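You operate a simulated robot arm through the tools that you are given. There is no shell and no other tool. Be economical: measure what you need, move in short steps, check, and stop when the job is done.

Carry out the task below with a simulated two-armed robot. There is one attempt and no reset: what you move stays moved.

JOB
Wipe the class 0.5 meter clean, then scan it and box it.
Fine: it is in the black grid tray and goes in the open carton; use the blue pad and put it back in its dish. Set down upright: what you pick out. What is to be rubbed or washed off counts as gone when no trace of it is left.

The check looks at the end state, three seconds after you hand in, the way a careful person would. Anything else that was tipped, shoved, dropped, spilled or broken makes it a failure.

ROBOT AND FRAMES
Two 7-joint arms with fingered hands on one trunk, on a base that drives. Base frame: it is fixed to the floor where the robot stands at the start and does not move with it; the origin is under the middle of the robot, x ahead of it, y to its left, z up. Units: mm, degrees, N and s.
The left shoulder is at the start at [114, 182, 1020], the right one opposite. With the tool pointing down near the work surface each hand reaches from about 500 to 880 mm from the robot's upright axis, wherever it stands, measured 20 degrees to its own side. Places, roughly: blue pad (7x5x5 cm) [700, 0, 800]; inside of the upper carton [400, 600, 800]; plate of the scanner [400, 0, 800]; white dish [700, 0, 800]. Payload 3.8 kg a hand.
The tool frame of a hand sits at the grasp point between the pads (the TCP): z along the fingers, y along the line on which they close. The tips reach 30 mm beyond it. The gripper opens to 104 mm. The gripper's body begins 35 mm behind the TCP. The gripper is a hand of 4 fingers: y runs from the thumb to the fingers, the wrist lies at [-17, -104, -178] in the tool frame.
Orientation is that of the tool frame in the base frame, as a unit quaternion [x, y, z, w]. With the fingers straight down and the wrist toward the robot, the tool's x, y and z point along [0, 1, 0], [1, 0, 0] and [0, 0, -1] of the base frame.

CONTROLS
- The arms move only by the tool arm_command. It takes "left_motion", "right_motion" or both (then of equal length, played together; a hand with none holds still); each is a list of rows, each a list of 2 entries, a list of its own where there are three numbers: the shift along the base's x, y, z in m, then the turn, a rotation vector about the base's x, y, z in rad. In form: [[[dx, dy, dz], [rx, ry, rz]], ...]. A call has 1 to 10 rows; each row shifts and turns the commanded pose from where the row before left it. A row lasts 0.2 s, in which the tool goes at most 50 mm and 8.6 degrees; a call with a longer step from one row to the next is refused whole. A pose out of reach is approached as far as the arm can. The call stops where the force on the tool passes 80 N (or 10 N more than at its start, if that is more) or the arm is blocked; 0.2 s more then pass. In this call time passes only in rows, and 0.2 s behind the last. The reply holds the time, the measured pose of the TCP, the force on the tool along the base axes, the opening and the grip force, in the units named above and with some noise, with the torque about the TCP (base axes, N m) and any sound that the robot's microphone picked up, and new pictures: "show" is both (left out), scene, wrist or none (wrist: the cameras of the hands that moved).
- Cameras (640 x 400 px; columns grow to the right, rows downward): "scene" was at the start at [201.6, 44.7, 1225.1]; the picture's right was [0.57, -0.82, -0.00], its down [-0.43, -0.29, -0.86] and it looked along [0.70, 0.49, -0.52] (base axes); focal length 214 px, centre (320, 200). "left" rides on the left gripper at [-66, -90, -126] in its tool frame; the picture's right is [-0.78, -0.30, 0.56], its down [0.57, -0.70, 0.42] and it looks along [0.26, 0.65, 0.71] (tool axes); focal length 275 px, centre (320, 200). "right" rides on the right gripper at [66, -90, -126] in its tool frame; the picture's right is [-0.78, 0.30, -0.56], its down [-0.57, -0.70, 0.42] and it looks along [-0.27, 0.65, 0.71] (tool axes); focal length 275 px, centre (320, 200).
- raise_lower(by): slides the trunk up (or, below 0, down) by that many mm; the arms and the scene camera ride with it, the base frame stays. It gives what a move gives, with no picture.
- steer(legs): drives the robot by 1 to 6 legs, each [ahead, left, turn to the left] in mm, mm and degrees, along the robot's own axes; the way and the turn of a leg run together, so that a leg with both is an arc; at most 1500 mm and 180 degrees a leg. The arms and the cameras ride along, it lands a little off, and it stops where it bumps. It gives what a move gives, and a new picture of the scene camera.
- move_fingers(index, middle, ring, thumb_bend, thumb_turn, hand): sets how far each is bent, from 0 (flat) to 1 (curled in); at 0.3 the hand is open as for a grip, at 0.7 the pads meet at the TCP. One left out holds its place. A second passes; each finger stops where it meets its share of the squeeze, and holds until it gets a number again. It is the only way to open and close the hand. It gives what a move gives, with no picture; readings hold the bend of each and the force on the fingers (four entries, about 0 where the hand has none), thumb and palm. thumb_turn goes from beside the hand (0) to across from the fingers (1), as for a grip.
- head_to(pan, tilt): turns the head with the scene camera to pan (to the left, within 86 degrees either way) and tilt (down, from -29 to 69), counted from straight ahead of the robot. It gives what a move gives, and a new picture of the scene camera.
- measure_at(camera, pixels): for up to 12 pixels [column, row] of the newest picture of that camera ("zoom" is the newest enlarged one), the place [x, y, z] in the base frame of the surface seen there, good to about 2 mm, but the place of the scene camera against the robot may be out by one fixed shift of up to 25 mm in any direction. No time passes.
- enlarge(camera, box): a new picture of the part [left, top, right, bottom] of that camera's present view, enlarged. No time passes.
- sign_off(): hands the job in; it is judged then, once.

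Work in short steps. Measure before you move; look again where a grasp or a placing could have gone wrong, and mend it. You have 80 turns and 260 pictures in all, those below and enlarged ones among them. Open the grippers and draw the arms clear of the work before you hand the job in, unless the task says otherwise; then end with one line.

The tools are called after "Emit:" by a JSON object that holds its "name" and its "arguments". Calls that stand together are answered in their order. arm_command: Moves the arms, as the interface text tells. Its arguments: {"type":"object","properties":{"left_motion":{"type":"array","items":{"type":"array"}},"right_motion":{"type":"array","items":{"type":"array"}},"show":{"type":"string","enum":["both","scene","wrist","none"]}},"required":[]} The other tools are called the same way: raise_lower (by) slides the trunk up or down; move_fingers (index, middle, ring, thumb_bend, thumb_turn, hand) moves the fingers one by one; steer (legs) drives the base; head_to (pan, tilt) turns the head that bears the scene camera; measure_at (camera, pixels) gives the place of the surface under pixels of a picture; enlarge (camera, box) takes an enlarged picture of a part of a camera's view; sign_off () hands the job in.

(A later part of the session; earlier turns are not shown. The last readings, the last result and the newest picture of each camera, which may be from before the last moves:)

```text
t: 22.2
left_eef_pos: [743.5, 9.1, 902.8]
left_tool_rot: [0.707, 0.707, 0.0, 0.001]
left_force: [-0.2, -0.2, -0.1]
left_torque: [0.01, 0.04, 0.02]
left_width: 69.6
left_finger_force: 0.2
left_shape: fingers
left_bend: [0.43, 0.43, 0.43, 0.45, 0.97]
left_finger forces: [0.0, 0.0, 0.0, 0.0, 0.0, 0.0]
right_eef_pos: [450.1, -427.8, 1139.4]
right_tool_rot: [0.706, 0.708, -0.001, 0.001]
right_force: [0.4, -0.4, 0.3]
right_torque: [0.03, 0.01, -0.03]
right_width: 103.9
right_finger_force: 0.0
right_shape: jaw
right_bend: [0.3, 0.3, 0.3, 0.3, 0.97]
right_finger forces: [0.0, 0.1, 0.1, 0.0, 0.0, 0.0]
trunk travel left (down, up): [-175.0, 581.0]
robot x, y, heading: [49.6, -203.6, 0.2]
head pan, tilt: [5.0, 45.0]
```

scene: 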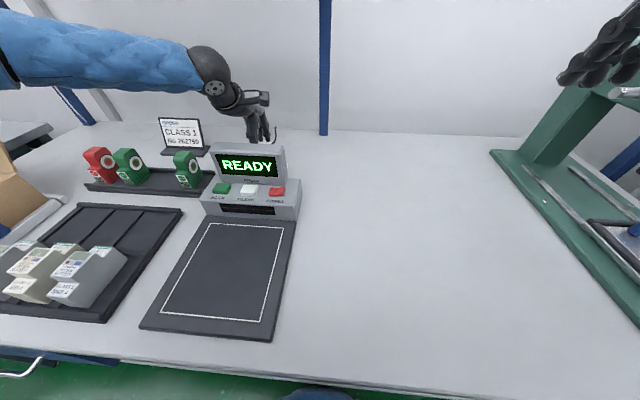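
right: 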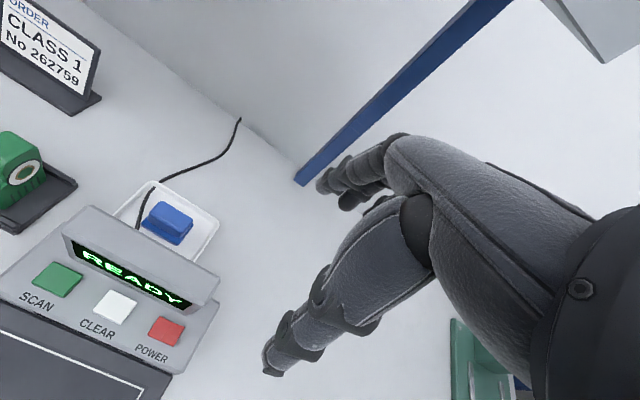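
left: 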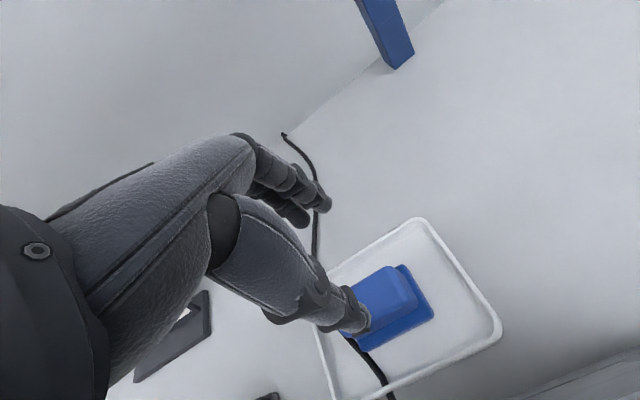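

I move laterally to (717,5) at z≈900, then descend to 850.

Emit:
{"name": "arm_command", "arguments": {"left_motion": [[[-0.026, -0.004, 0], [0, 0, 0]], [[0, 0, -0.025], [0, 0, 0]], [[0, 0, -0.025], [0, 0, 0]], [[0, 0, 0], [0, 0, 0]]]}}

Emit:
{"name": "enlarge", "arguments": {"camera": "left", "box": [240, 140, 460, 340]}}

```text
t: 23.2
left_eef_pos: [718.0, 5.1, 861.0]
left_tool_rot: [0.707, 0.707, 0.004, 0.006]
left_force: [11.4, 6.3, 35.8]
left_torque: [0.03, 3.72, -0.71]
left_width: 69.4
left_finger_force: 0.1
left_shape: fingers
left_bend: [0.43, 0.43, 0.43, 0.45, 0.97]
left_finger forces: [0.1, 0.0, 0.1, 0.0, 0.1, 0.0]
right_eef_pos: [448.5, -428.2, 1141.0]
right_tool_rot: [0.707, 0.707, 0.001, 0.0]
right_force: [0.3, 0.1, -0.2]
right_torque: [-0.03, 0.01, 0.0]
right_width: 103.9
right_finger_force: 0.0
right_shape: jaw
right_bend: [0.3, 0.3, 0.3, 0.3, 0.97]
right_finger forces: [0.0, 0.1, 0.0, 0.0, 0.0, 0.0]
trunk travel left (down, up): [-175.0, 581.0]
robot x, y, heading: [43.1, -205.2, -0.1]
head pan, tilt: [5.0, 45.0]
```

scene: 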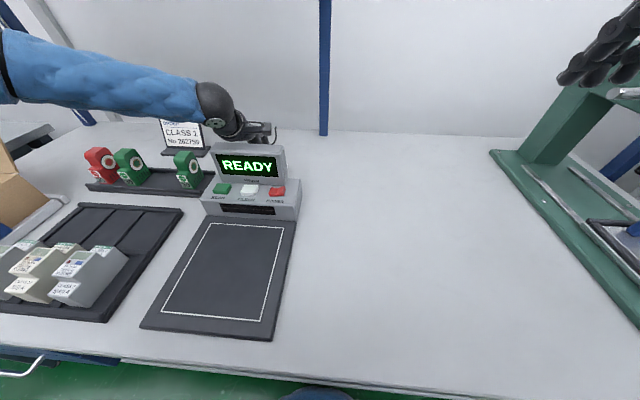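
left: 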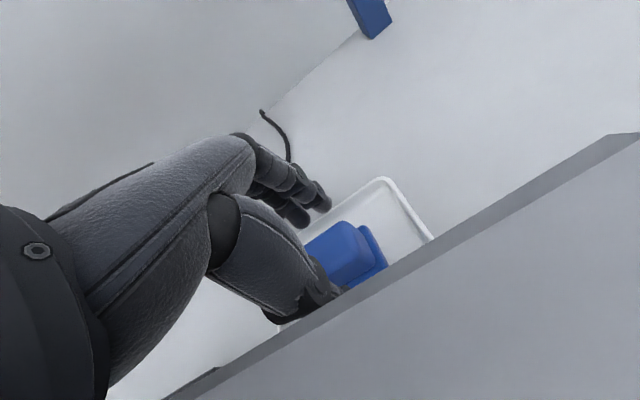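

```text
2.00 times, centred on (350, 240) of left
```

zoom: 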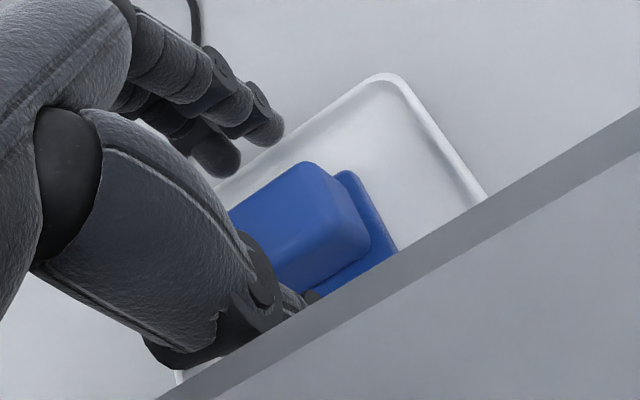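

At z 861 the force jumped to 36 N with a torque that points to the palm resting on the screen's top edge (x≈645, z≈951). I lift straight off at once and check that the scanner didn't shift.

Emit:
{"name": "arm_command", "arguments": {"left_motion": [[[0, 0, 0.03], [0, 0, 0]], [[0.01, 0, 0.04], [0, 0, 0]], [[0.01, 0, 0.04], [0, 0, 0]], [[0, 0, 0], [0, 0, 0]]]}}

Emit:
{"name": "measure_at", "arguments": {"camera": "left", "pixels": [[600, 300], [560, 330], [500, 370], [390, 285], [420, 282], [430, 300]]}}

Emit:
{"name": "measure_at", "arguments": {"camera": "scene", "pixels": [[214, 148], [282, 147], [222, 188], [278, 192], [145, 325], [272, 338]]}}

```text
t: 24.2
left_eef_pos: [738.9, 5.8, 963.1]
left_tool_rot: [0.708, 0.706, 0.0, 0.0]
left_force: [0.6, 0.3, -0.2]
left_torque: [0.01, 0.02, -0.01]
left_width: 69.6
left_finger_force: 0.0
left_shape: fingers
left_bend: [0.43, 0.43, 0.43, 0.45, 0.97]
left_finger forces: [0.0, 0.1, 0.0, 0.0, 0.0, 0.0]
right_eef_pos: [450.4, -427.8, 1138.7]
right_tool_rot: [0.707, 0.707, 0.0, -0.001]
right_force: [-0.2, 0.3, -0.4]
right_torque: [0.02, 0.01, 0.0]
right_width: 103.7
right_finger_force: 0.1
right_shape: jaw
right_bend: [0.3, 0.3, 0.3, 0.3, 0.97]
right_finger forces: [0.1, 0.1, 0.1, 0.0, 0.1, 0.0]
trunk travel left (down, up): [-175.0, 581.0]
robot x, y, heading: [44.9, -202.3, -0.2]
head pan, tilt: [5.0, 45.0]
```

scene: 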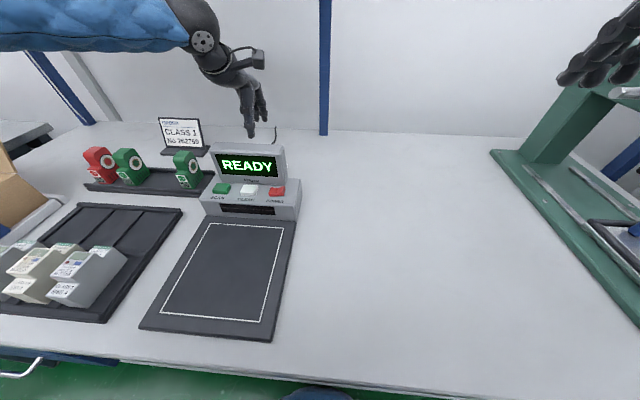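
left: 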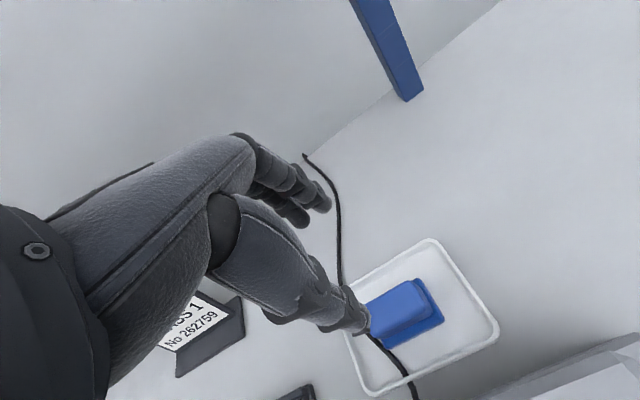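

```text
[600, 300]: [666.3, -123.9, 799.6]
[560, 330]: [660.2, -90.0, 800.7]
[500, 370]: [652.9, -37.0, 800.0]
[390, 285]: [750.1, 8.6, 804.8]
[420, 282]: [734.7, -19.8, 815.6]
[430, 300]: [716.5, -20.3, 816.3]
```

```text
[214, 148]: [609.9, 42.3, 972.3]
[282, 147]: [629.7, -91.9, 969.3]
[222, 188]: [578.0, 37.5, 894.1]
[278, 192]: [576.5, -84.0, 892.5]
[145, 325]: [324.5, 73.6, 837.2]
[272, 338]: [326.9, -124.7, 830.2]
```

Scanner unmoved. I turn the hand −90° about z, so the wrist comes from the left and the palm no longer overhangs the screen; the pad is then gripped along its 53 mm length.

Emit:
{"name": "arm_command", "arguments": {"left_motion": [[[0, 0, 0], [0, 0, -0.149]], [[0, 0, 0], [0, 0, -0.149]], [[0, 0, 0], [0, 0, -0.149]], [[0, 0, 0], [0, 0, -0.149]], [[0, 0, 0], [0, 0, -0.149]], [[0, 0, 0], [0, 0, -0.149]], [[0, 0, 0], [0, 0, -0.149]], [[0, 0, 0], [0, 0, -0.149]], [[0, 0, 0], [0, 0, -0.149]], [[0, 0, 0], [0, 0, -0.149]]]}}

```text
t: 26.4
left_eef_pos: [712.9, 18.9, 956.4]
left_tool_rot: [0.999, 0.038, 0.0, 0.0]
left_force: [0.3, 0.6, -0.9]
left_torque: [-0.02, -0.01, 0.0]
left_width: 69.3
left_finger_force: 0.0
left_shape: fingers
left_bend: [0.43, 0.43, 0.43, 0.45, 0.97]
left_finger forces: [0.0, 0.1, 0.0, 0.0, 0.0, 0.0]
left hand out of reach, approached as far as the arm can: row 9
right_eef_pos: [450.6, -429.3, 1139.5]
right_tool_rot: [0.707, 0.707, 0.0, 0.0]
right_force: [0.3, 0.0, -0.3]
right_torque: [-0.01, 0.02, -0.01]
right_width: 103.5
right_finger_force: 0.0
right_shape: jaw
right_bend: [0.3, 0.3, 0.3, 0.3, 0.97]
right_finger forces: [0.0, 0.0, 0.0, 0.0, 0.1, 0.1]
trunk travel left (down, up): [-175.0, 581.0]
robot x, y, heading: [44.6, -204.4, -0.1]
head pan, tilt: [5.0, 45.0]
```

scene: 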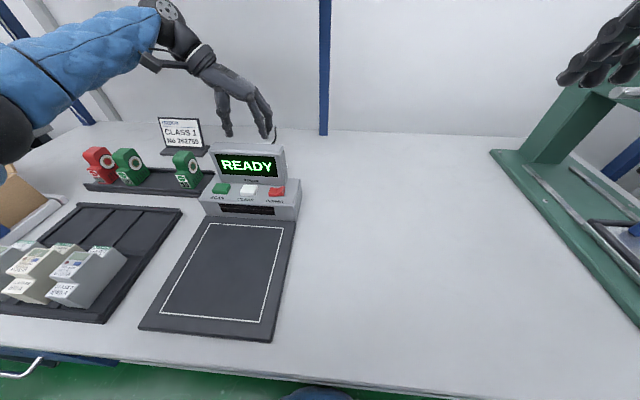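
left: 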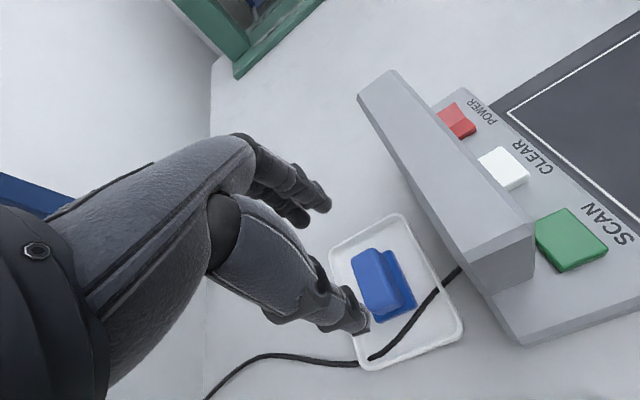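

The yaw works (−85.6°). I finish the turn, open slightly, and descend over the pad centre (717,6) to z≈885 first.

Emit:
{"name": "move_fingers", "arguments": {"hand": "left", "index": 0.37, "middle": 0.37, "ring": 0.37, "thumb_bend": 0.37}}

Emit:
{"name": "arm_command", "arguments": {"left_motion": [[[0.003, -0.006, -0.02], [0, 0, -0.076]], [[0, -0.007, -0.025], [0, 0, 0]], [[0, 0, -0.025], [0, 0, 0]], [[0, 0, 0], [0, 0, 0]]]}}

```text
t: 27.4
left_eef_pos: [712.2, 18.5, 956.8]
left_tool_rot: [0.999, 0.04, 0.001, 0.001]
left_force: [-0.3, -0.1, 0.1]
left_torque: [0.0, -0.02, -0.02]
left_width: 86.9
left_finger_force: 0.1
left_shape: fingers
left_bend: [0.37, 0.37, 0.37, 0.37, 0.97]
left_finger forces: [0.1, 0.1, 0.0, 0.0, 0.0, 0.0]
right_eef_pos: [449.8, -428.0, 1139.1]
right_tool_rot: [0.708, 0.707, -0.001, 0.0]
right_force: [0.4, -0.1, -0.1]
right_torque: [0.04, 0.01, 0.04]
right_width: 103.6
right_finger_force: 0.2
right_shape: jaw
right_bend: [0.3, 0.3, 0.3, 0.3, 0.97]
right_finger forces: [0.0, 0.1, 0.1, 0.0, 0.0, 0.0]
trunk travel left (down, up): [-175.0, 581.0]
robot x, y, heading: [40.9, -203.0, -0.4]
head pan, tilt: [5.0, 45.0]
```

```text
t: 28.4
left_eef_pos: [711.3, 31.8, 893.1]
left_tool_rot: [1.0, 0.002, -0.001, 0.001]
left_force: [-0.3, 0.6, -0.2]
left_torque: [-0.01, 0.01, 0.03]
left_width: 86.8
left_finger_force: 0.0
left_shape: fingers
left_bend: [0.37, 0.37, 0.37, 0.37, 0.97]
left_finger forces: [0.0, 0.1, 0.0, 0.0, 0.0, 0.1]
left hand out of reach, approached as far as the arm can: row 1
right_eef_pos: [450.7, -429.1, 1140.5]
right_tool_rot: [0.707, 0.707, -0.001, 0.0]
right_force: [0.1, -0.4, 0.2]
right_torque: [0.0, -0.01, 0.0]
right_width: 103.9
right_finger_force: 0.0
right_shape: jaw
right_bend: [0.3, 0.3, 0.3, 0.3, 0.97]
right_finger forces: [0.0, 0.0, 0.1, 0.0, 0.0, 0.0]
trunk travel left (down, up): [-175.0, 581.0]
robot x, y, heading: [43.5, -199.9, 0.1]
head pan, tilt: [5.0, 45.0]
```

scene: 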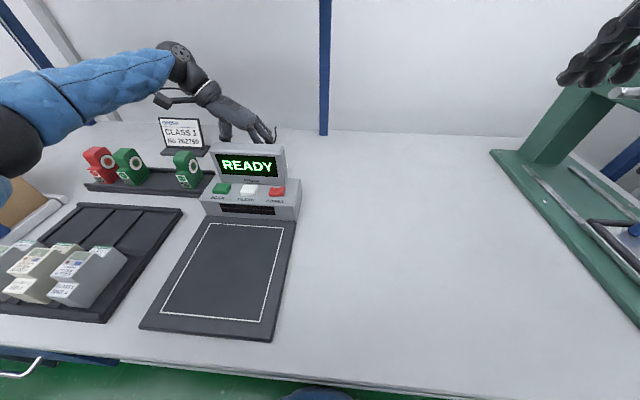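
left: 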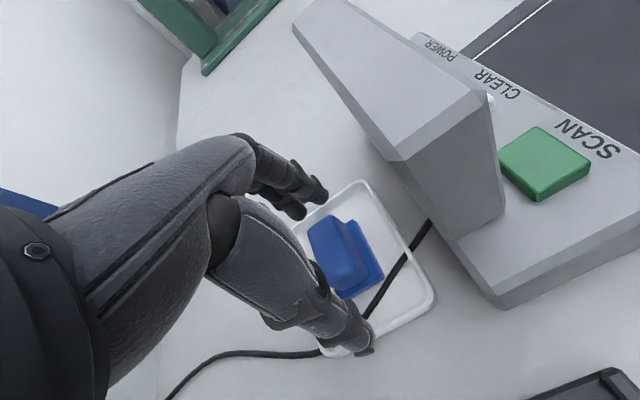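

The arm is limited in −y here, so I drive 40 mm further right (5 ahead), then correct with the arm.

Emit:
{"name": "steer", "arguments": {"legs": [[5, -40, 0]]}}

Emit:
{"name": "arm_command", "arguments": {"left_motion": [[[0, 0.01, 0], [0, 0, 0]], [[0, 0, 0], [0, 0, 0]]], "show": "wrist"}}

Emit:
{"name": "enlarge", "arguments": {"camera": "left", "box": [240, 160, 440, 340]}}

```text
t: 29.3
left_eef_pos: [710.7, -4.2, 894.1]
left_tool_rot: [1.0, 0.004, 0.0, 0.0]
left_force: [-0.5, -0.2, 0.1]
left_torque: [0.03, 0.0, 0.0]
left_width: 86.8
left_finger_force: 0.0
left_shape: fingers
left_bend: [0.37, 0.37, 0.37, 0.37, 0.97]
left_finger forces: [0.1, 0.0, 0.0, 0.0, 0.1, 0.1]
right_eef_pos: [451.0, -464.4, 1138.5]
right_tool_rot: [0.705, 0.709, -0.001, -0.001]
right_force: [0.0, -0.8, -0.6]
right_torque: [0.05, 0.0, -0.01]
right_width: 104.0
right_finger_force: 0.2
right_shape: jaw
right_bend: [0.3, 0.3, 0.3, 0.3, 0.97]
right_finger forces: [0.0, 0.0, 0.0, 0.0, 0.1, 0.0]
trunk travel left (down, up): [-175.0, 581.0]
robot x, y, heading: [42.3, -239.0, 0.4]
head pan, tilt: [5.0, 45.0]
```

scene: 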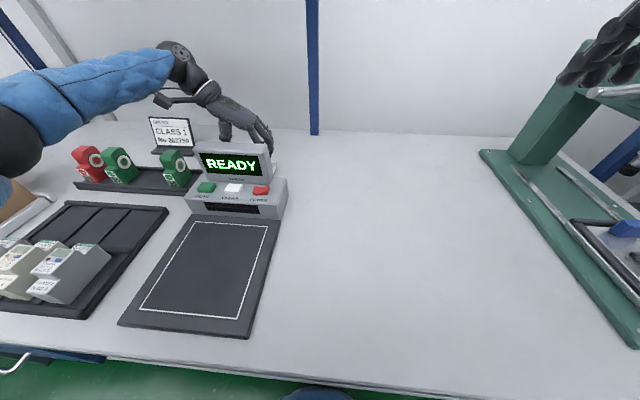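

```text
t: 29.9
left_eef_pos: [709.2, 7.4, 892.5]
left_tool_rot: [1.0, 0.005, -0.001, 0.001]
left_force: [0.0, 0.5, -0.6]
left_torque: [0.03, 0.02, -0.01]
left_width: 87.1
left_finger_force: 0.2
left_shape: fingers
left_bend: [0.37, 0.37, 0.37, 0.37, 0.97]
left_finger forces: [0.1, 0.1, 0.1, 0.0, 0.1, 0.0]
right_eef_pos: [451.4, -463.9, 1138.5]
right_tool_rot: [0.705, 0.709, -0.001, 0.0]
right_force: [0.0, 0.1, -0.4]
right_torque: [-0.04, 0.04, -0.04]
right_width: 103.8
right_finger_force: 0.1
right_shape: jaw
right_bend: [0.3, 0.3, 0.3, 0.3, 0.97]
right_finger forces: [0.0, 0.0, 0.0, 0.0, 0.1, 0.0]
trunk travel left (down, up): [-175.0, 581.0]
robot x, y, heading: [46.0, -238.8, 0.1]
head pan, tilt: [5.0, 45.0]
```

left: 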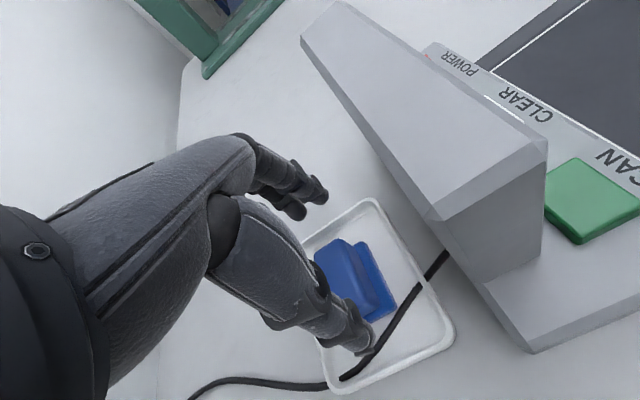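

```text
2.22 times, centred on (340, 250) of left
```

zoom: 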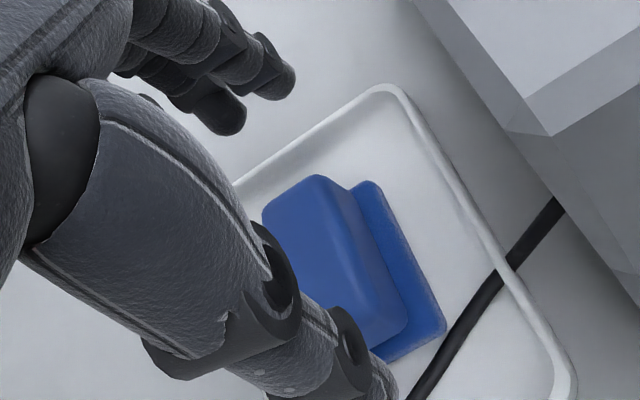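

I measure the fingertips and thumb tip versus the handle.

Emit:
{"name": "measure_at", "arguments": {"camera": "zoom", "pixels": [[285, 80], [235, 120], [150, 98], [380, 380], [320, 335], [318, 185], [270, 215], [350, 200], [400, 320], [330, 250], [175, 95], [440, 330]]}}

```text
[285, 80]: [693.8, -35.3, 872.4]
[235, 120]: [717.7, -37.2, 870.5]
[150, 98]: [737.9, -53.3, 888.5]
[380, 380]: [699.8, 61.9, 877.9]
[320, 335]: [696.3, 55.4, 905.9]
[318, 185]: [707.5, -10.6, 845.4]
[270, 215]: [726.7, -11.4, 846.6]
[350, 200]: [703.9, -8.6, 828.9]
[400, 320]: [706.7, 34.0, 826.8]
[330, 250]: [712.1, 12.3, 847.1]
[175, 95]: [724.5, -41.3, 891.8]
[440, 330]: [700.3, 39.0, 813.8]
```

Here the handle centre reads ≈(717,12) (odometry shifted ~6 mm). Index and middle straddle it well with TCP at about (713,11). I descend to z≈852 in small rows.

Emit:
{"name": "arm_command", "arguments": {"left_motion": [[[0.004, 0.003, -0.015], [0, 0, 0]], [[0, 0, -0.015], [0, 0, 0]], [[0, 0, -0.011], [0, 0, 0]], [[0, 0, 0], [0, 0, 0]]]}}

Emit:
{"name": "enlarge", "arguments": {"camera": "left", "box": [220, 140, 440, 340]}}

```text
t: 30.9
left_eef_pos: [713.9, 11.0, 852.8]
left_tool_rot: [1.0, 0.004, -0.001, 0.002]
left_force: [0.2, 0.3, 0.4]
left_torque: [-0.01, 0.04, -0.01]
left_width: 86.8
left_finger_force: 0.1
left_shape: fingers
left_bend: [0.37, 0.37, 0.37, 0.37, 0.97]
left_finger forces: [0.1, 0.1, 0.0, 0.0, 0.0, 0.0]
right_eef_pos: [451.7, -464.0, 1139.2]
right_tool_rot: [0.705, 0.709, -0.001, 0.0]
right_force: [0.6, -0.8, 0.4]
right_torque: [-0.01, 0.01, 0.0]
right_width: 104.0
right_finger_force: 0.2
right_shape: jaw
right_bend: [0.3, 0.3, 0.3, 0.3, 0.97]
right_finger forces: [0.0, 0.1, 0.1, 0.0, 0.0, 0.1]
trunk travel left (down, up): [-175.0, 581.0]
robot x, y, heading: [42.1, -240.1, 0.4]
head pan, tilt: [5.0, 45.0]
```

scene: 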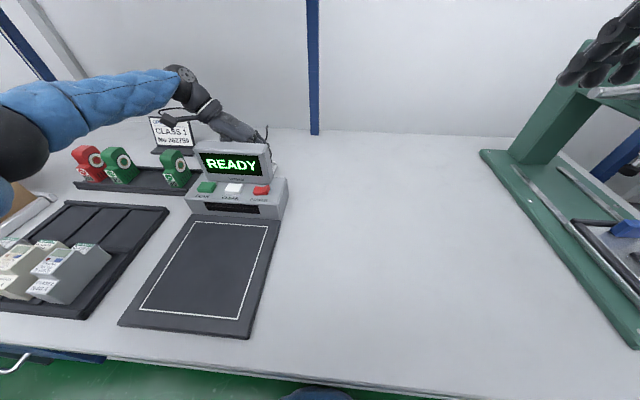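
left: 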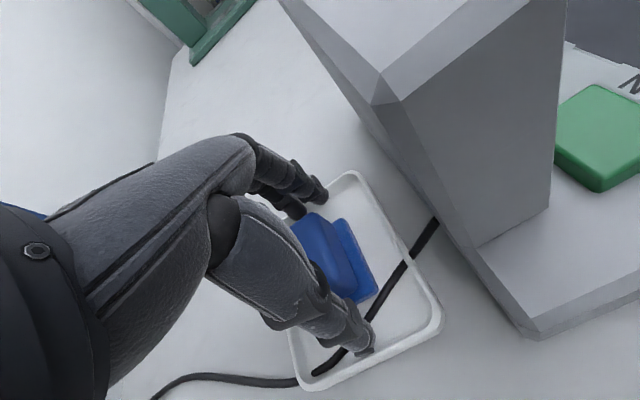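

```text
2.00 times, centred on (330, 240) of left
```

zoom: 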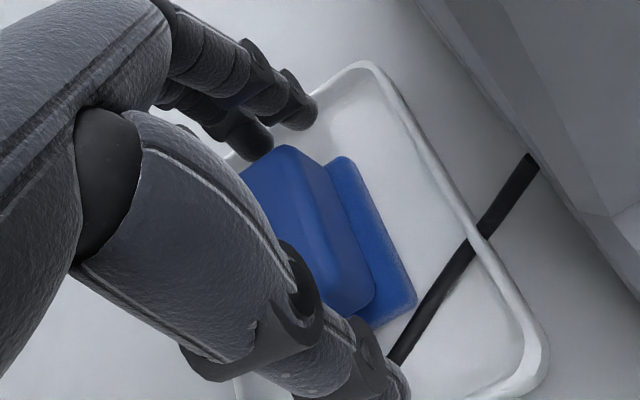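

I check finger alignment once more before closing.

Emit:
{"name": "measure_at", "arguments": {"camera": "zoom", "pixels": [[308, 105], [290, 120], [262, 148], [375, 360], [390, 390], [340, 170], [300, 165], [350, 270], [310, 250]]}}

```text
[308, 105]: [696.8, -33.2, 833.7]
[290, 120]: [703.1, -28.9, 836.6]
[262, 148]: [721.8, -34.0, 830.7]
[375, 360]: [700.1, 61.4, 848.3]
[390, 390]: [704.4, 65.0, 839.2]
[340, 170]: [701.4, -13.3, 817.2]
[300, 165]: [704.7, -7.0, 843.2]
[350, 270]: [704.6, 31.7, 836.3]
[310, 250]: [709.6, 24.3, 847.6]
```

Alignment is fine; I close the fingers on the handle.

Emit:
{"name": "move_fingers", "arguments": {"hand": "left", "index": 0.48, "middle": 0.48, "ring": 0.48, "thumb_bend": 0.48}}

Emit:
{"name": "move_fingers", "arguments": {"hand": "left", "index": 0.6, "middle": 0.6, "ring": 0.5, "thumb_bend": 0.65}}

Emit:
{"name": "arm_command", "arguments": {"left_motion": [[[0, 0, 0], [0, 0, 0]]], "show": "wrist"}}

Emit:
{"name": "enlarge", "arguments": {"camera": "left", "box": [220, 140, 440, 340]}}

```text
t: 31.9
left_eef_pos: [714.6, 10.1, 853.5]
left_tool_rot: [1.0, 0.005, -0.001, 0.0]
left_force: [1.0, 0.3, 0.3]
left_torque: [-0.01, -0.03, 0.0]
left_width: 59.7
left_finger_force: 0.1
left_shape: fingers
left_bend: [0.48, 0.48, 0.48, 0.48, 0.97]
left_finger forces: [0.2, 0.0, 0.1, 0.0, 0.0, 0.0]
right_eef_pos: [451.8, -463.5, 1137.8]
right_tool_rot: [0.706, 0.709, -0.001, -0.001]
right_force: [0.2, 0.0, 0.4]
right_torque: [-0.01, -0.02, 0.03]
right_width: 103.9
right_finger_force: 0.1
right_shape: jaw
right_bend: [0.3, 0.3, 0.3, 0.3, 0.97]
right_finger forces: [0.0, 0.1, 0.1, 0.1, 0.0, 0.1]
trunk travel left (down, up): [-175.0, 581.0]
robot x, y, heading: [42.1, -236.9, 0.3]
head pan, tilt: [5.0, 45.0]
```

```text
t: 32.9
left_eef_pos: [713.8, 9.8, 852.9]
left_tool_rot: [1.0, 0.004, 0.0, 0.001]
left_force: [-0.1, -0.2, 2.3]
left_torque: [-0.09, -0.08, -0.02]
left_width: 52.8
left_finger_force: 16.1
left_shape: fingers
left_bend: [0.51, 0.53, 0.5, 0.53, 0.96]
left_finger forces: [8.8, 7.3, 0.0, 0.1, 15.9, 0.0]
right_eef_pos: [451.2, -464.3, 1139.1]
right_tool_rot: [0.705, 0.709, 0.0, 0.0]
right_force: [0.7, -0.4, 0.0]
right_torque: [0.01, 0.0, -0.01]
right_width: 103.6
right_finger_force: 0.1
right_shape: jaw
right_bend: [0.3, 0.3, 0.3, 0.3, 0.97]
right_finger forces: [0.1, 0.0, 0.1, 0.0, 0.1, 0.0]
trunk travel left (down, up): [-175.0, 581.0]
robot x, y, heading: [43.0, -238.1, 0.4]
head pan, tilt: [5.0, 45.0]
```

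```text
t: 33.3
left_eef_pos: [714.7, 9.7, 853.8]
left_tool_rot: [1.0, 0.004, 0.001, 0.001]
left_force: [0.5, -0.3, 1.0]
left_torque: [-0.08, -0.06, 0.0]
left_width: 53.0
left_finger_force: 16.0
left_shape: fingers
left_bend: [0.51, 0.53, 0.5, 0.53, 0.96]
left_finger forces: [8.8, 7.3, 0.0, 0.0, 15.9, 0.1]
right_eef_pos: [451.1, -465.2, 1139.0]
right_tool_rot: [0.705, 0.709, -0.001, 0.0]
right_force: [0.3, 0.4, 0.0]
right_torque: [0.01, -0.01, 0.01]
right_width: 104.0
right_finger_force: 0.1
right_shape: jaw
right_bend: [0.3, 0.3, 0.3, 0.3, 0.97]
right_finger forces: [0.1, 0.0, 0.0, 0.0, 0.1, 0.0]
trunk travel left (down, up): [-175.0, 581.0]
robot x, y, heading: [44.9, -235.3, 0.5]
head pan, tilt: [5.0, 45.0]
```

left: 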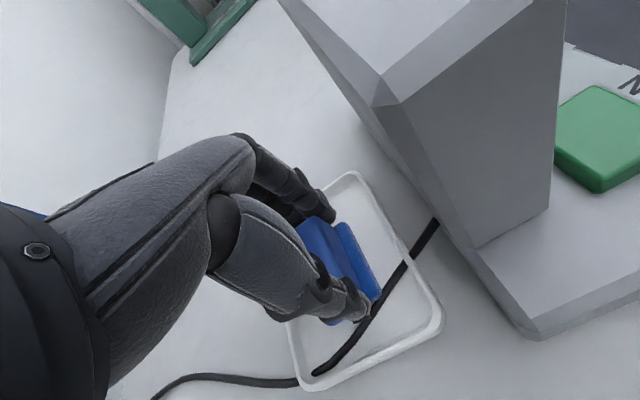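

```text
2.00 times, centred on (330, 240) of left
```

zoom: 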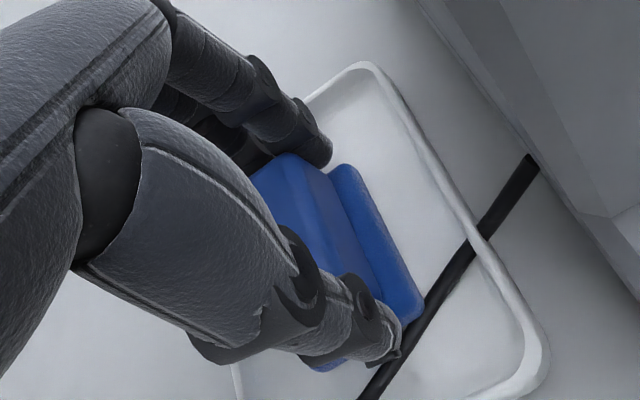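

Firm grip (53 mm, 16 N). I lift straight up and verify.

Emit:
{"name": "arm_command", "arguments": {"left_motion": [[[0, 0, 0.02], [0, 0, 0]], [[0, 0, 0.03], [0, 0, 0]], [[0, 0, 0.04], [0, 0, 0]], [[0, 0, 0.04], [0, 0, 0]], [[0, 0, 0.04], [0, 0, 0]], [[0, 0, 0], [0, 0, 0]]]}}

Emit:
{"name": "enlarge", "arguments": {"camera": "left", "box": [220, 140, 440, 340]}}

```text
t: 34.7
left_eef_pos: [707.5, 40.5, 978.8]
left_tool_rot: [1.0, 0.004, -0.001, 0.001]
left_force: [-0.3, -0.2, -1.0]
left_torque: [-0.04, 0.03, -0.06]
left_width: 53.1
left_finger_force: 15.4
left_shape: fingers
left_bend: [0.51, 0.53, 0.5, 0.53, 0.96]
left_finger forces: [8.5, 6.8, 0.1, 0.1, 15.5, 0.0]
left hand out of reach, approached as far as the arm can: row 3, 4, 5
right_eef_pos: [454.0, -464.5, 1138.8]
right_tool_rot: [0.706, 0.708, -0.001, -0.001]
right_force: [0.5, -0.5, -0.2]
right_torque: [0.02, 0.03, -0.01]
right_width: 103.9
right_finger_force: 0.1
right_shape: jaw
right_bend: [0.3, 0.3, 0.3, 0.3, 0.97]
right_finger forces: [0.0, 0.0, 0.1, 0.1, 0.1, 0.0]
trunk travel left (down, up): [-175.0, 581.0]
robot x, y, heading: [43.5, -240.3, 0.2]
head pan, tilt: [5.0, 45.0]
```

scene: 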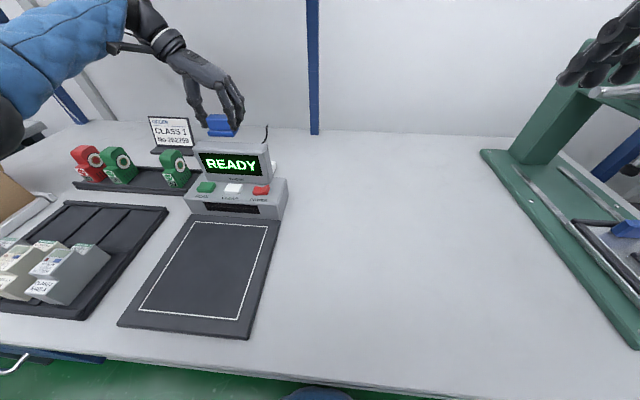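
left: 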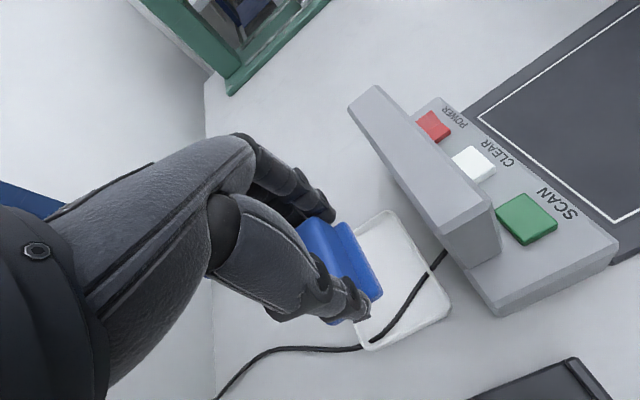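

```text
2.00 times, centred on (330, 240) of left
```

zoom: 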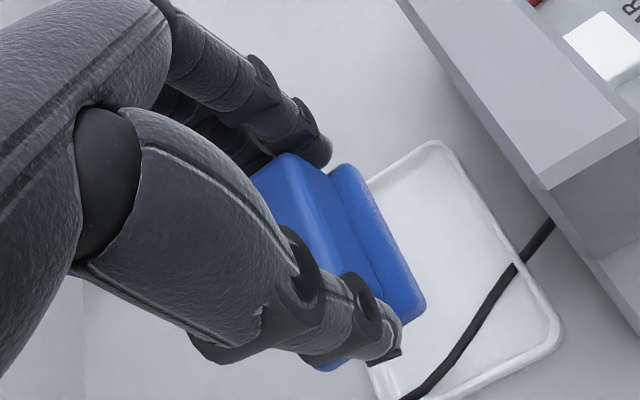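

The pad is held level. I raise the trunk 80 mm, then retract the hand over the scanner while turning it back to wrist-toward-robot.

Emit:
{"name": "raise_lower", "arguments": {"by": 80}}

Emit:
{"name": "arm_command", "arguments": {"left_motion": [[[-0.017, 0, 0], [0, 0, 0.149]], [[-0.017, 0, 0], [0, 0, 0.149]], [[-0.017, 0, 0], [0, 0, 0.149]], [[-0.017, 0, 0], [0, 0, 0.149]], [[-0.017, 0, 0], [0, 0, 0.149]], [[-0.017, 0, 0], [0, 0, 0.149]], [[-0.017, 0, 0], [0, 0, 0.149]], [[-0.017, 0, 0], [0, 0, 0.149]], [[-0.017, 0, 0], [0, 0, 0.149]], [[-0.017, 0, 0], [0, 0, 0.149]]], "show": "scene"}}

```text
t: 35.9
left_eef_pos: [678.9, 42.3, 1100.9]
left_tool_rot: [0.999, 0.007, 0.037, 0.001]
left_force: [0.1, 0.0, -1.9]
left_torque: [0.01, 0.05, -0.02]
left_width: 52.9
left_finger_force: 15.2
left_shape: fingers
left_bend: [0.51, 0.53, 0.5, 0.53, 0.96]
left_finger forces: [8.5, 6.7, 0.0, 0.1, 15.5, 0.0]
right_eef_pos: [451.9, -463.7, 1217.8]
right_tool_rot: [0.705, 0.709, -0.002, -0.002]
right_force: [-0.1, 0.3, -0.8]
right_torque: [0.02, 0.03, 0.0]
right_width: 103.5
right_finger_force: 0.0
right_shape: jaw
right_bend: [0.3, 0.3, 0.3, 0.3, 0.97]
right_finger forces: [0.0, 0.1, 0.1, 0.1, 0.0, 0.0]
trunk travel left (down, up): [-255.0, 501.0]
robot x, y, heading: [43.9, -241.7, 0.4]
head pan, tilt: [5.0, 45.0]
```

```text
t: 38.1
left_eef_pos: [509.9, 40.9, 1102.4]
left_tool_rot: [0.729, 0.684, 0.028, -0.025]
left_force: [-0.5, -0.6, 0.1]
left_torque: [0.01, -0.02, 0.01]
left_width: 52.9
left_finger_force: 14.8
left_shape: fingers
left_bend: [0.51, 0.53, 0.5, 0.53, 0.96]
left_finger forces: [8.4, 6.6, 0.0, 0.1, 15.4, 0.0]
right_eef_pos: [449.8, -465.1, 1219.9]
right_tool_rot: [0.705, 0.709, 0.0, -0.001]
right_force: [0.6, 0.0, 0.4]
right_torque: [0.0, 0.0, 0.02]
right_width: 103.9
right_finger_force: 0.0
right_shape: jaw
right_bend: [0.3, 0.3, 0.3, 0.3, 0.97]
right_finger forces: [0.0, 0.0, 0.0, 0.0, 0.0, 0.0]
trunk travel left (down, up): [-255.0, 501.0]
robot x, y, heading: [44.3, -234.8, 0.3]
head pan, tilt: [5.0, 45.0]
```

scene: 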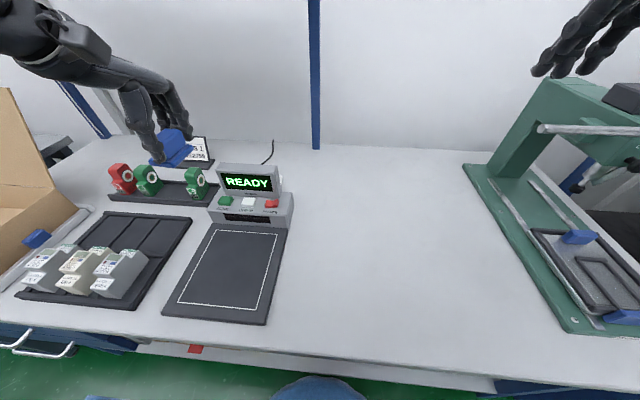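

The turn is nearly done, with a ~4° residual tilt. I level it (rotation −0.075, 0.004, 0.064), then drive back 145 mm and left 240 mm to put the meter in front of the left hand.

Emit:
{"name": "arm_command", "arguments": {"left_motion": [[[0, 0, 0], [-0.075, 0.004, 0.064]], [[0, 0, 0], [0, 0, 0]]], "show": "none"}}

Emit:
{"name": "steer", "arguments": {"legs": [[-145, 0, 0], [0, 240, 0]]}}

Emit:
{"name": "head_to", "arguments": {"pan": 35, "tilt": 45}}

```text
t: 38.7
left_eef_pos: [509.4, 42.5, 1101.5]
left_tool_rot: [0.707, 0.707, 0.0, 0.0]
left_force: [0.1, -0.2, -0.3]
left_torque: [0.01, 0.04, -0.02]
left_width: 53.0
left_finger_force: 14.9
left_shape: fingers
left_bend: [0.51, 0.53, 0.5, 0.53, 0.96]
left_finger forces: [8.3, 6.6, 0.0, 0.0, 15.2, 0.1]
right_eef_pos: [451.4, -463.7, 1219.0]
right_tool_rot: [0.705, 0.709, -0.001, -0.001]
right_force: [-0.2, -0.6, 0.2]
right_torque: [-0.02, 0.01, -0.01]
right_width: 104.1
right_finger_force: 0.1
right_shape: jaw
right_bend: [0.3, 0.3, 0.3, 0.3, 0.97]
right_finger forces: [0.0, 0.0, 0.0, 0.0, 0.1, 0.0]
trunk travel left (down, up): [-255.0, 501.0]
robot x, y, heading: [48.0, -240.9, 0.3]
head pan, tilt: [5.0, 45.0]
```

```text
t: 41.4
left_eef_pos: [361.9, 287.5, 1101.4]
left_tool_rot: [0.707, 0.707, 0.0, 0.0]
left_force: [0.0, 0.6, -0.5]
left_torque: [-0.02, 0.02, -0.01]
left_width: 53.0
left_finger_force: 15.0
left_shape: fingers
left_bend: [0.51, 0.53, 0.5, 0.53, 0.96]
left_finger forces: [8.4, 6.5, 0.1, 0.0, 15.3, 0.0]
right_eef_pos: [305.1, -219.0, 1220.3]
right_tool_rot: [0.704, 0.71, -0.001, 0.0]
right_force: [0.4, -0.6, 0.0]
right_torque: [-0.03, 0.0, -0.01]
right_width: 103.6
right_finger_force: 0.1
right_shape: jaw
right_bend: [0.3, 0.3, 0.3, 0.3, 0.97]
right_finger forces: [0.0, 0.0, 0.1, 0.0, 0.0, 0.0]
trunk travel left (down, up): [-255.0, 501.0]
robot x, y, heading: [-102.9, 2.1, 0.7]
head pan, tilt: [5.0, 45.0]
```

scene: 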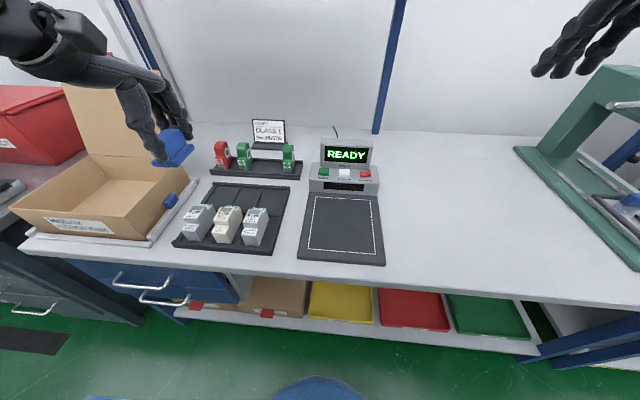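

```text
t: 42.4
left_eef_pos: [361.7, 287.1, 1101.1]
left_tool_rot: [0.707, 0.707, 0.0, -0.001]
left_force: [0.1, 0.0, -1.2]
left_torque: [0.01, 0.0, -0.01]
left_width: 52.7
left_finger_force: 15.3
left_shape: fingers
left_bend: [0.51, 0.53, 0.5, 0.53, 0.96]
left_finger forces: [8.4, 6.5, 0.1, 0.1, 15.3, 0.0]
right_eef_pos: [305.7, -220.6, 1219.5]
right_tool_rot: [0.705, 0.709, -0.001, 0.0]
right_force: [-0.5, -0.6, 0.7]
right_torque: [0.01, 0.01, 0.0]
right_width: 103.8
right_finger_force: 0.1
right_shape: jaw
right_bend: [0.3, 0.3, 0.3, 0.3, 0.97]
right_finger forces: [0.0, 0.1, 0.1, 0.0, 0.0, 0.1]
trunk travel left (down, up): [-255.0, 501.0]
robot x, y, heading: [-102.4, 2.0, 0.3]
head pan, tilt: [35.0, 45.0]
```

scene: 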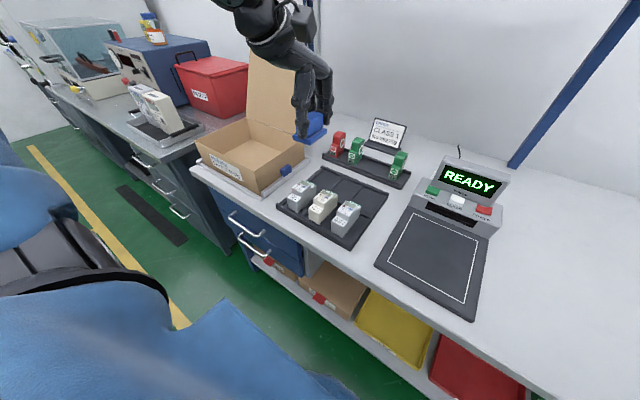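

I take a wrist picture here to locate the meter's face in the current frame.

Emit:
{"name": "arm_command", "arguments": {"left_motion": [[[0, 0, 0], [0, 0, 0]]], "show": "wrist"}}

Emit:
{"name": "enlarge", "arguments": {"camera": "left", "box": [340, 220, 540, 380]}}

```text
t: 42.8
left_eef_pos: [362.3, 286.5, 1100.6]
left_tool_rot: [0.708, 0.707, 0.0, 0.0]
left_force: [0.5, 0.0, 0.1]
left_torque: [0.03, -0.01, -0.01]
left_width: 53.1
left_finger_force: 15.7
left_shape: fingers
left_bend: [0.51, 0.53, 0.5, 0.53, 0.96]
left_finger forces: [8.5, 6.7, 0.1, 0.0, 15.3, 0.0]
right_eef_pos: [304.8, -220.3, 1218.3]
right_tool_rot: [0.704, 0.71, -0.001, -0.001]
right_force: [0.5, -0.4, 0.4]
right_torque: [0.03, 0.01, 0.02]
right_width: 103.8
right_finger_force: 0.1
right_shape: jaw
right_bend: [0.3, 0.3, 0.3, 0.3, 0.97]
right_finger forces: [0.0, 0.0, 0.1, 0.0, 0.1, 0.0]
trunk travel left (down, up): [-255.0, 501.0]
robot x, y, heading: [-103.3, 4.2, 0.7]
head pan, tilt: [35.0, 45.0]
```

left: 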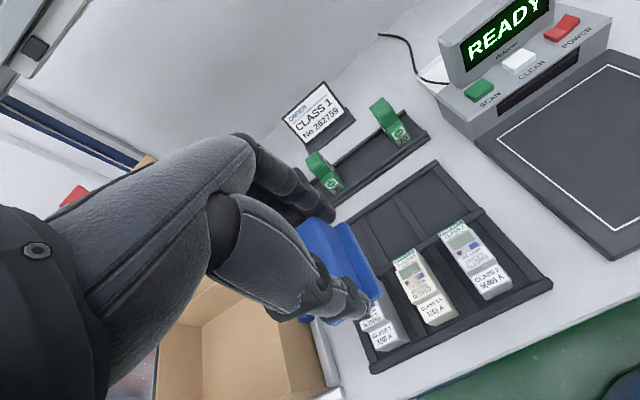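

```text
2.50 times, centred on (440, 300) of left
```

zoom: 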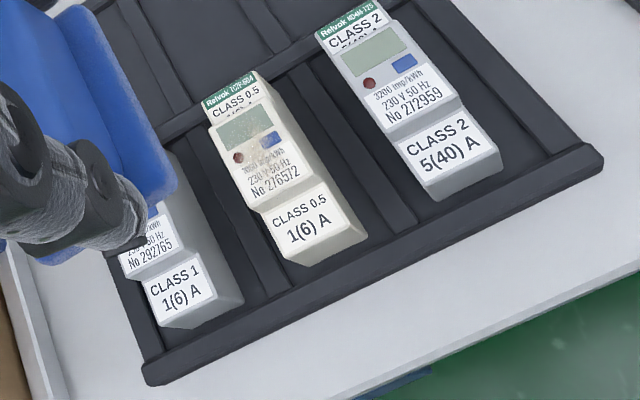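

I measure the face corners and pad points.

Emit:
{"name": "measure_at", "arguments": {"camera": "zoom", "pixels": [[216, 128], [263, 100], [260, 208], [310, 178], [265, 155], [233, 98], [300, 215], [290, 260], [360, 235], [175, 185], [100, 5], [165, 140]]}}

Emit:
{"name": "measure_at", "arguments": {"camera": "left", "pixels": [[345, 225], [378, 295], [355, 255], [310, 235], [300, 230], [340, 260], [303, 318], [325, 222], [350, 230]]}}

```text
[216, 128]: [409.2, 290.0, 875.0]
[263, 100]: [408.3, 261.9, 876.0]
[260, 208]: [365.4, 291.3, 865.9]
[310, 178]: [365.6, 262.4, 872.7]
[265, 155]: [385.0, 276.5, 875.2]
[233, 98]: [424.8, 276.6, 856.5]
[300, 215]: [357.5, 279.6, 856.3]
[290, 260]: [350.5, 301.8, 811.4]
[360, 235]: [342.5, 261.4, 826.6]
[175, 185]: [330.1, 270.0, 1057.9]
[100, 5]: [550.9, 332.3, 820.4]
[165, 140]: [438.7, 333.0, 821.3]
```

```text
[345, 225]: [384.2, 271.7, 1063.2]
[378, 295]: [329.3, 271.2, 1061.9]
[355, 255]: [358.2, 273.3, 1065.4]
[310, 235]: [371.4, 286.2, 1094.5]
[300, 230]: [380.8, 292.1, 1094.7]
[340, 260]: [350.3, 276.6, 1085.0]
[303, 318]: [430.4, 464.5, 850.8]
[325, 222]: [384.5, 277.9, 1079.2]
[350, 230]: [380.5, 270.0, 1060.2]
```

Face spans x 366–409, y 261–292, z 875; pad centre sits at TCP+(−5,+3), bottom ≈ TCP−48.5. I move above it to (392,274,945).

Emit:
{"name": "arm_command", "arguments": {"left_motion": [[[0.015, -0.006, -0.03], [0, 0, 0]], [[0.015, -0.007, -0.04], [0, 0, 0]], [[0, 0, -0.04], [0, 0, 0]], [[0, 0, -0.03], [0, 0, 0]], [[0, 0, -0.014], [0, 0, 0]], [[0, 0, 0], [0, 0, 0]]], "show": "both"}}

```text
t: 44.2
left_eef_pos: [392.0, 273.9, 947.1]
left_tool_rot: [0.708, 0.707, 0.001, 0.0]
left_force: [-0.5, -0.5, -0.8]
left_torque: [-0.01, 0.0, 0.0]
left_width: 53.1
left_finger_force: 15.2
left_shape: fingers
left_bend: [0.51, 0.53, 0.5, 0.53, 0.96]
left_finger forces: [8.3, 6.6, 0.0, 0.0, 15.3, 0.1]
right_eef_pos: [305.0, -220.7, 1219.8]
right_tool_rot: [0.704, 0.71, 0.0, -0.001]
right_force: [-1.0, -1.0, 0.8]
right_torque: [-0.03, -0.01, 0.0]
right_width: 103.8
right_finger_force: 0.1
right_shape: jaw
right_bend: [0.3, 0.3, 0.3, 0.3, 0.97]
right_finger forces: [0.0, 0.1, 0.0, 0.0, 0.1, 0.0]
trunk travel left (down, up): [-255.0, 501.0]
robot x, y, heading: [-104.1, 3.9, 0.4]
head pan, tilt: [35.0, 45.0]
```

scene: 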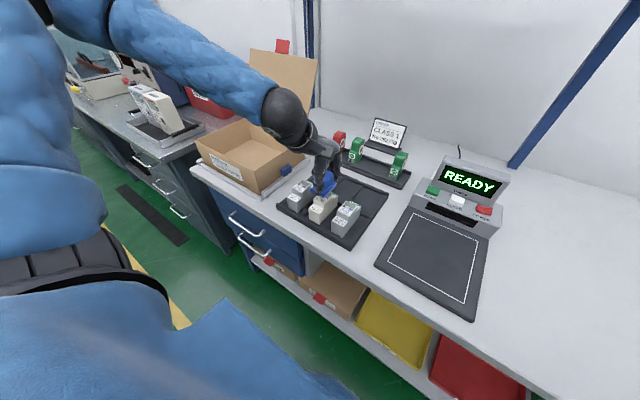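
left: 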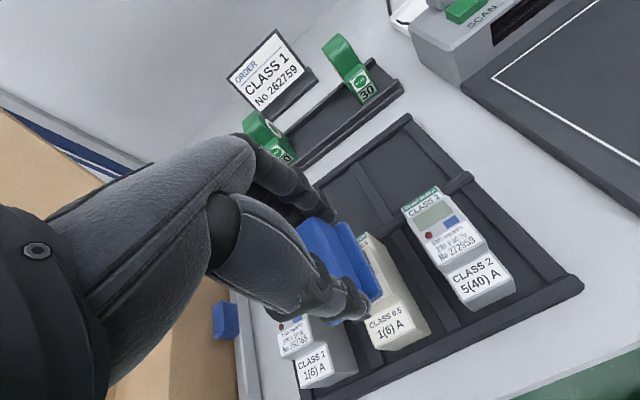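

Clear approach. I descend to near contact.

Emit:
{"name": "arm_command", "arguments": {"left_motion": [[[0, 0, -0.012], [0, 0, 0]], [[0, 0, -0.008], [0, 0, 0]], [[0, 0, -0.004], [0, 0, 0]]], "show": "none"}}

Emit:
{"name": "arm_command", "arguments": {"left_motion": [[[0, 0, -0.003], [0, 0, 0]]], "show": "wrist"}}

```text
t: 45.0
left_eef_pos: [391.7, 274.4, 924.3]
left_tool_rot: [0.707, 0.707, 0.001, 0.0]
left_force: [0.1, -0.3, 0.0]
left_torque: [-0.03, 0.0, 0.03]
left_width: 53.0
left_finger_force: 15.0
left_shape: fingers
left_bend: [0.51, 0.53, 0.5, 0.53, 0.96]
left_finger forces: [8.3, 6.7, 0.1, 0.0, 15.4, 0.0]
right_eef_pos: [304.4, -218.6, 1219.3]
right_tool_rot: [0.704, 0.71, -0.001, 0.0]
right_force: [0.0, 0.3, 0.6]
right_torque: [-0.04, 0.01, -0.01]
right_width: 103.6
right_finger_force: 0.0
right_shape: jaw
right_bend: [0.3, 0.3, 0.3, 0.3, 0.97]
right_finger forces: [0.1, 0.0, 0.0, 0.0, 0.0, 0.0]
trunk travel left (down, up): [-255.0, 501.0]
robot x, y, heading: [-102.0, -0.3, 0.5]
head pan, tilt: [35.0, 45.0]
```

```text
t: 45.4
left_eef_pos: [392.4, 274.1, 922.8]
left_tool_rot: [0.707, 0.707, 0.002, 0.001]
left_force: [-0.8, 0.1, 8.0]
left_torque: [0.02, -0.15, 0.01]
left_width: 52.8
left_finger_force: 15.9
left_shape: fingers
left_bend: [0.51, 0.53, 0.5, 0.53, 0.96]
left_finger forces: [8.1, 7.1, 0.0, 0.0, 17.0, 0.0]
right_eef_pos: [305.2, -219.8, 1218.4]
right_tool_rot: [0.704, 0.71, 0.0, -0.001]
right_force: [0.5, -0.1, 0.2]
right_torque: [-0.02, -0.03, 0.03]
right_width: 103.9
right_finger_force: 0.0
right_shape: jaw
right_bend: [0.3, 0.3, 0.3, 0.3, 0.97]
right_finger forces: [0.1, 0.0, 0.0, 0.0, 0.1, 0.0]
trunk travel left (down, up): [-255.0, 501.0]
robot x, y, heading: [-100.0, 1.0, 0.3]
head pan, tilt: [35.0, 45.0]
```

left: 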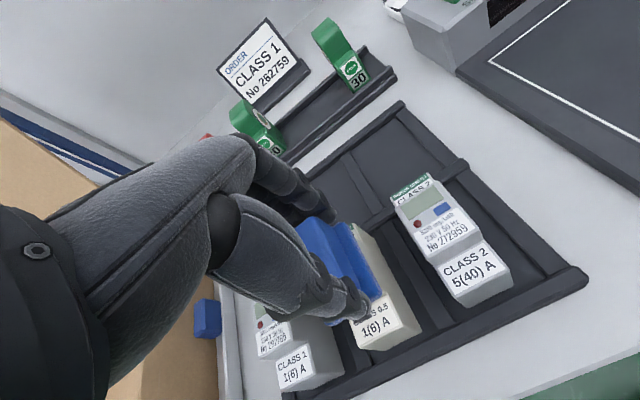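

Contact at 8 N. I rub with gentle back-and-forth strokes.

Emit:
{"name": "arm_command", "arguments": {"left_motion": [[[0.012, 0, 0], [0, 0, 0]], [[-0.012, 0.005, 0], [0, 0, 0]], [[-0.012, 0, 0], [0, 0, 0]], [[0.012, 0, 0], [0, 0, 0]], [[0.012, -0.005, 0], [0, 0, 0]], [[-0.012, -0.005, 0], [0, 0, 0]], [[-0.012, 0, 0], [0, 0, 0]], [[0.012, 0, 0], [0, 0, 0]], [[0.012, 0, 0], [0, 0, 0]], [[-0.012, 0.005, 0], [0, 0, 0]]], "show": "none"}}

Emit:
{"name": "arm_command", "arguments": {"left_motion": [[[0, 0, 0.03], [0, 0, 0]], [[0, 0.02, 0.04], [0, 0, 0]], [[0, 0.02, 0.04], [0, 0, 0]], [[-0.02, 0, 0.04], [0, 0, 0]], [[0, 0, 0], [0, 0, 0]]], "show": "wrist"}}

Emit:
{"name": "enlarge", "arguments": {"camera": "left", "box": [370, 190, 510, 310]}}

```text
t: 47.6
left_eef_pos: [390.0, 270.9, 921.3]
left_tool_rot: [0.707, 0.707, 0.001, 0.0]
left_force: [2.4, -0.8, 12.9]
left_torque: [-0.04, -0.29, -0.01]
left_width: 53.1
left_finger_force: 16.6
left_shape: fingers
left_bend: [0.5, 0.53, 0.5, 0.55, 0.96]
left_finger forces: [9.3, 8.6, 0.0, 0.1, 15.5, 0.0]
right_eef_pos: [304.2, -220.6, 1219.3]
right_tool_rot: [0.704, 0.71, 0.0, 0.001]
right_force: [-0.7, 0.2, -0.4]
right_torque: [0.02, 0.0, -0.03]
right_width: 103.9
right_finger_force: 0.1
right_shape: jaw
right_bend: [0.3, 0.3, 0.3, 0.3, 0.97]
right_finger forces: [0.0, 0.1, 0.0, 0.0, 0.0, 0.0]
trunk travel left (down, up): [-255.0, 501.0]
robot x, y, heading: [-105.3, 4.9, 0.6]
head pan, tilt: [35.0, 45.0]
```

```text
t: 48.8
left_eef_pos: [372.6, 315.3, 1066.1]
left_tool_rot: [0.707, 0.707, 0.001, -0.001]
left_force: [0.0, 0.1, -0.4]
left_torque: [-0.03, 0.01, 0.03]
left_width: 53.0
left_finger_force: 14.9
left_shape: fingers
left_bend: [0.5, 0.53, 0.5, 0.55, 0.96]
left_finger forces: [7.7, 6.8, 0.0, 0.0, 14.8, 0.0]
right_eef_pos: [306.1, -219.6, 1219.0]
right_tool_rot: [0.704, 0.711, -0.001, -0.001]
right_force: [1.3, -0.7, -0.6]
right_torque: [0.01, -0.01, 0.0]
right_width: 104.1
right_finger_force: 0.1
right_shape: jaw
right_bend: [0.3, 0.3, 0.3, 0.3, 0.97]
right_finger forces: [0.0, 0.1, 0.0, 0.0, 0.0, 0.0]
trunk travel left (down, up): [-255.0, 501.0]
robot x, y, heading: [-105.1, 2.2, 0.6]
head pan, tilt: [35.0, 45.0]
```

left: 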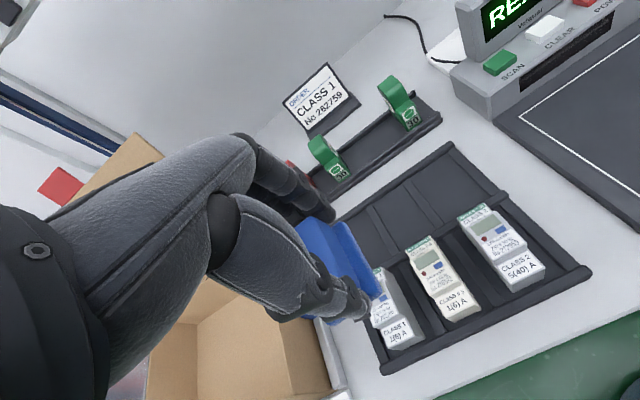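

```text
3.33 times, centred on (440, 250) of left
```

zoom: 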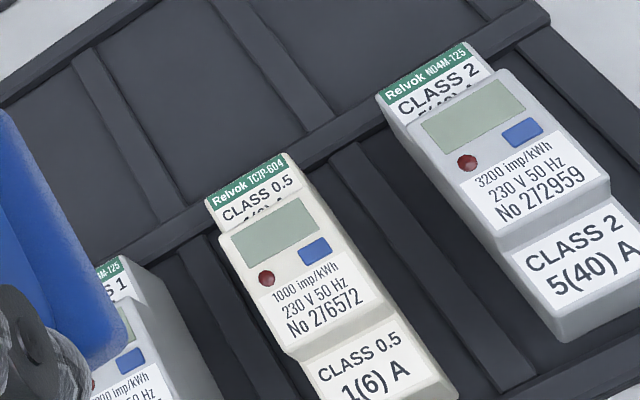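

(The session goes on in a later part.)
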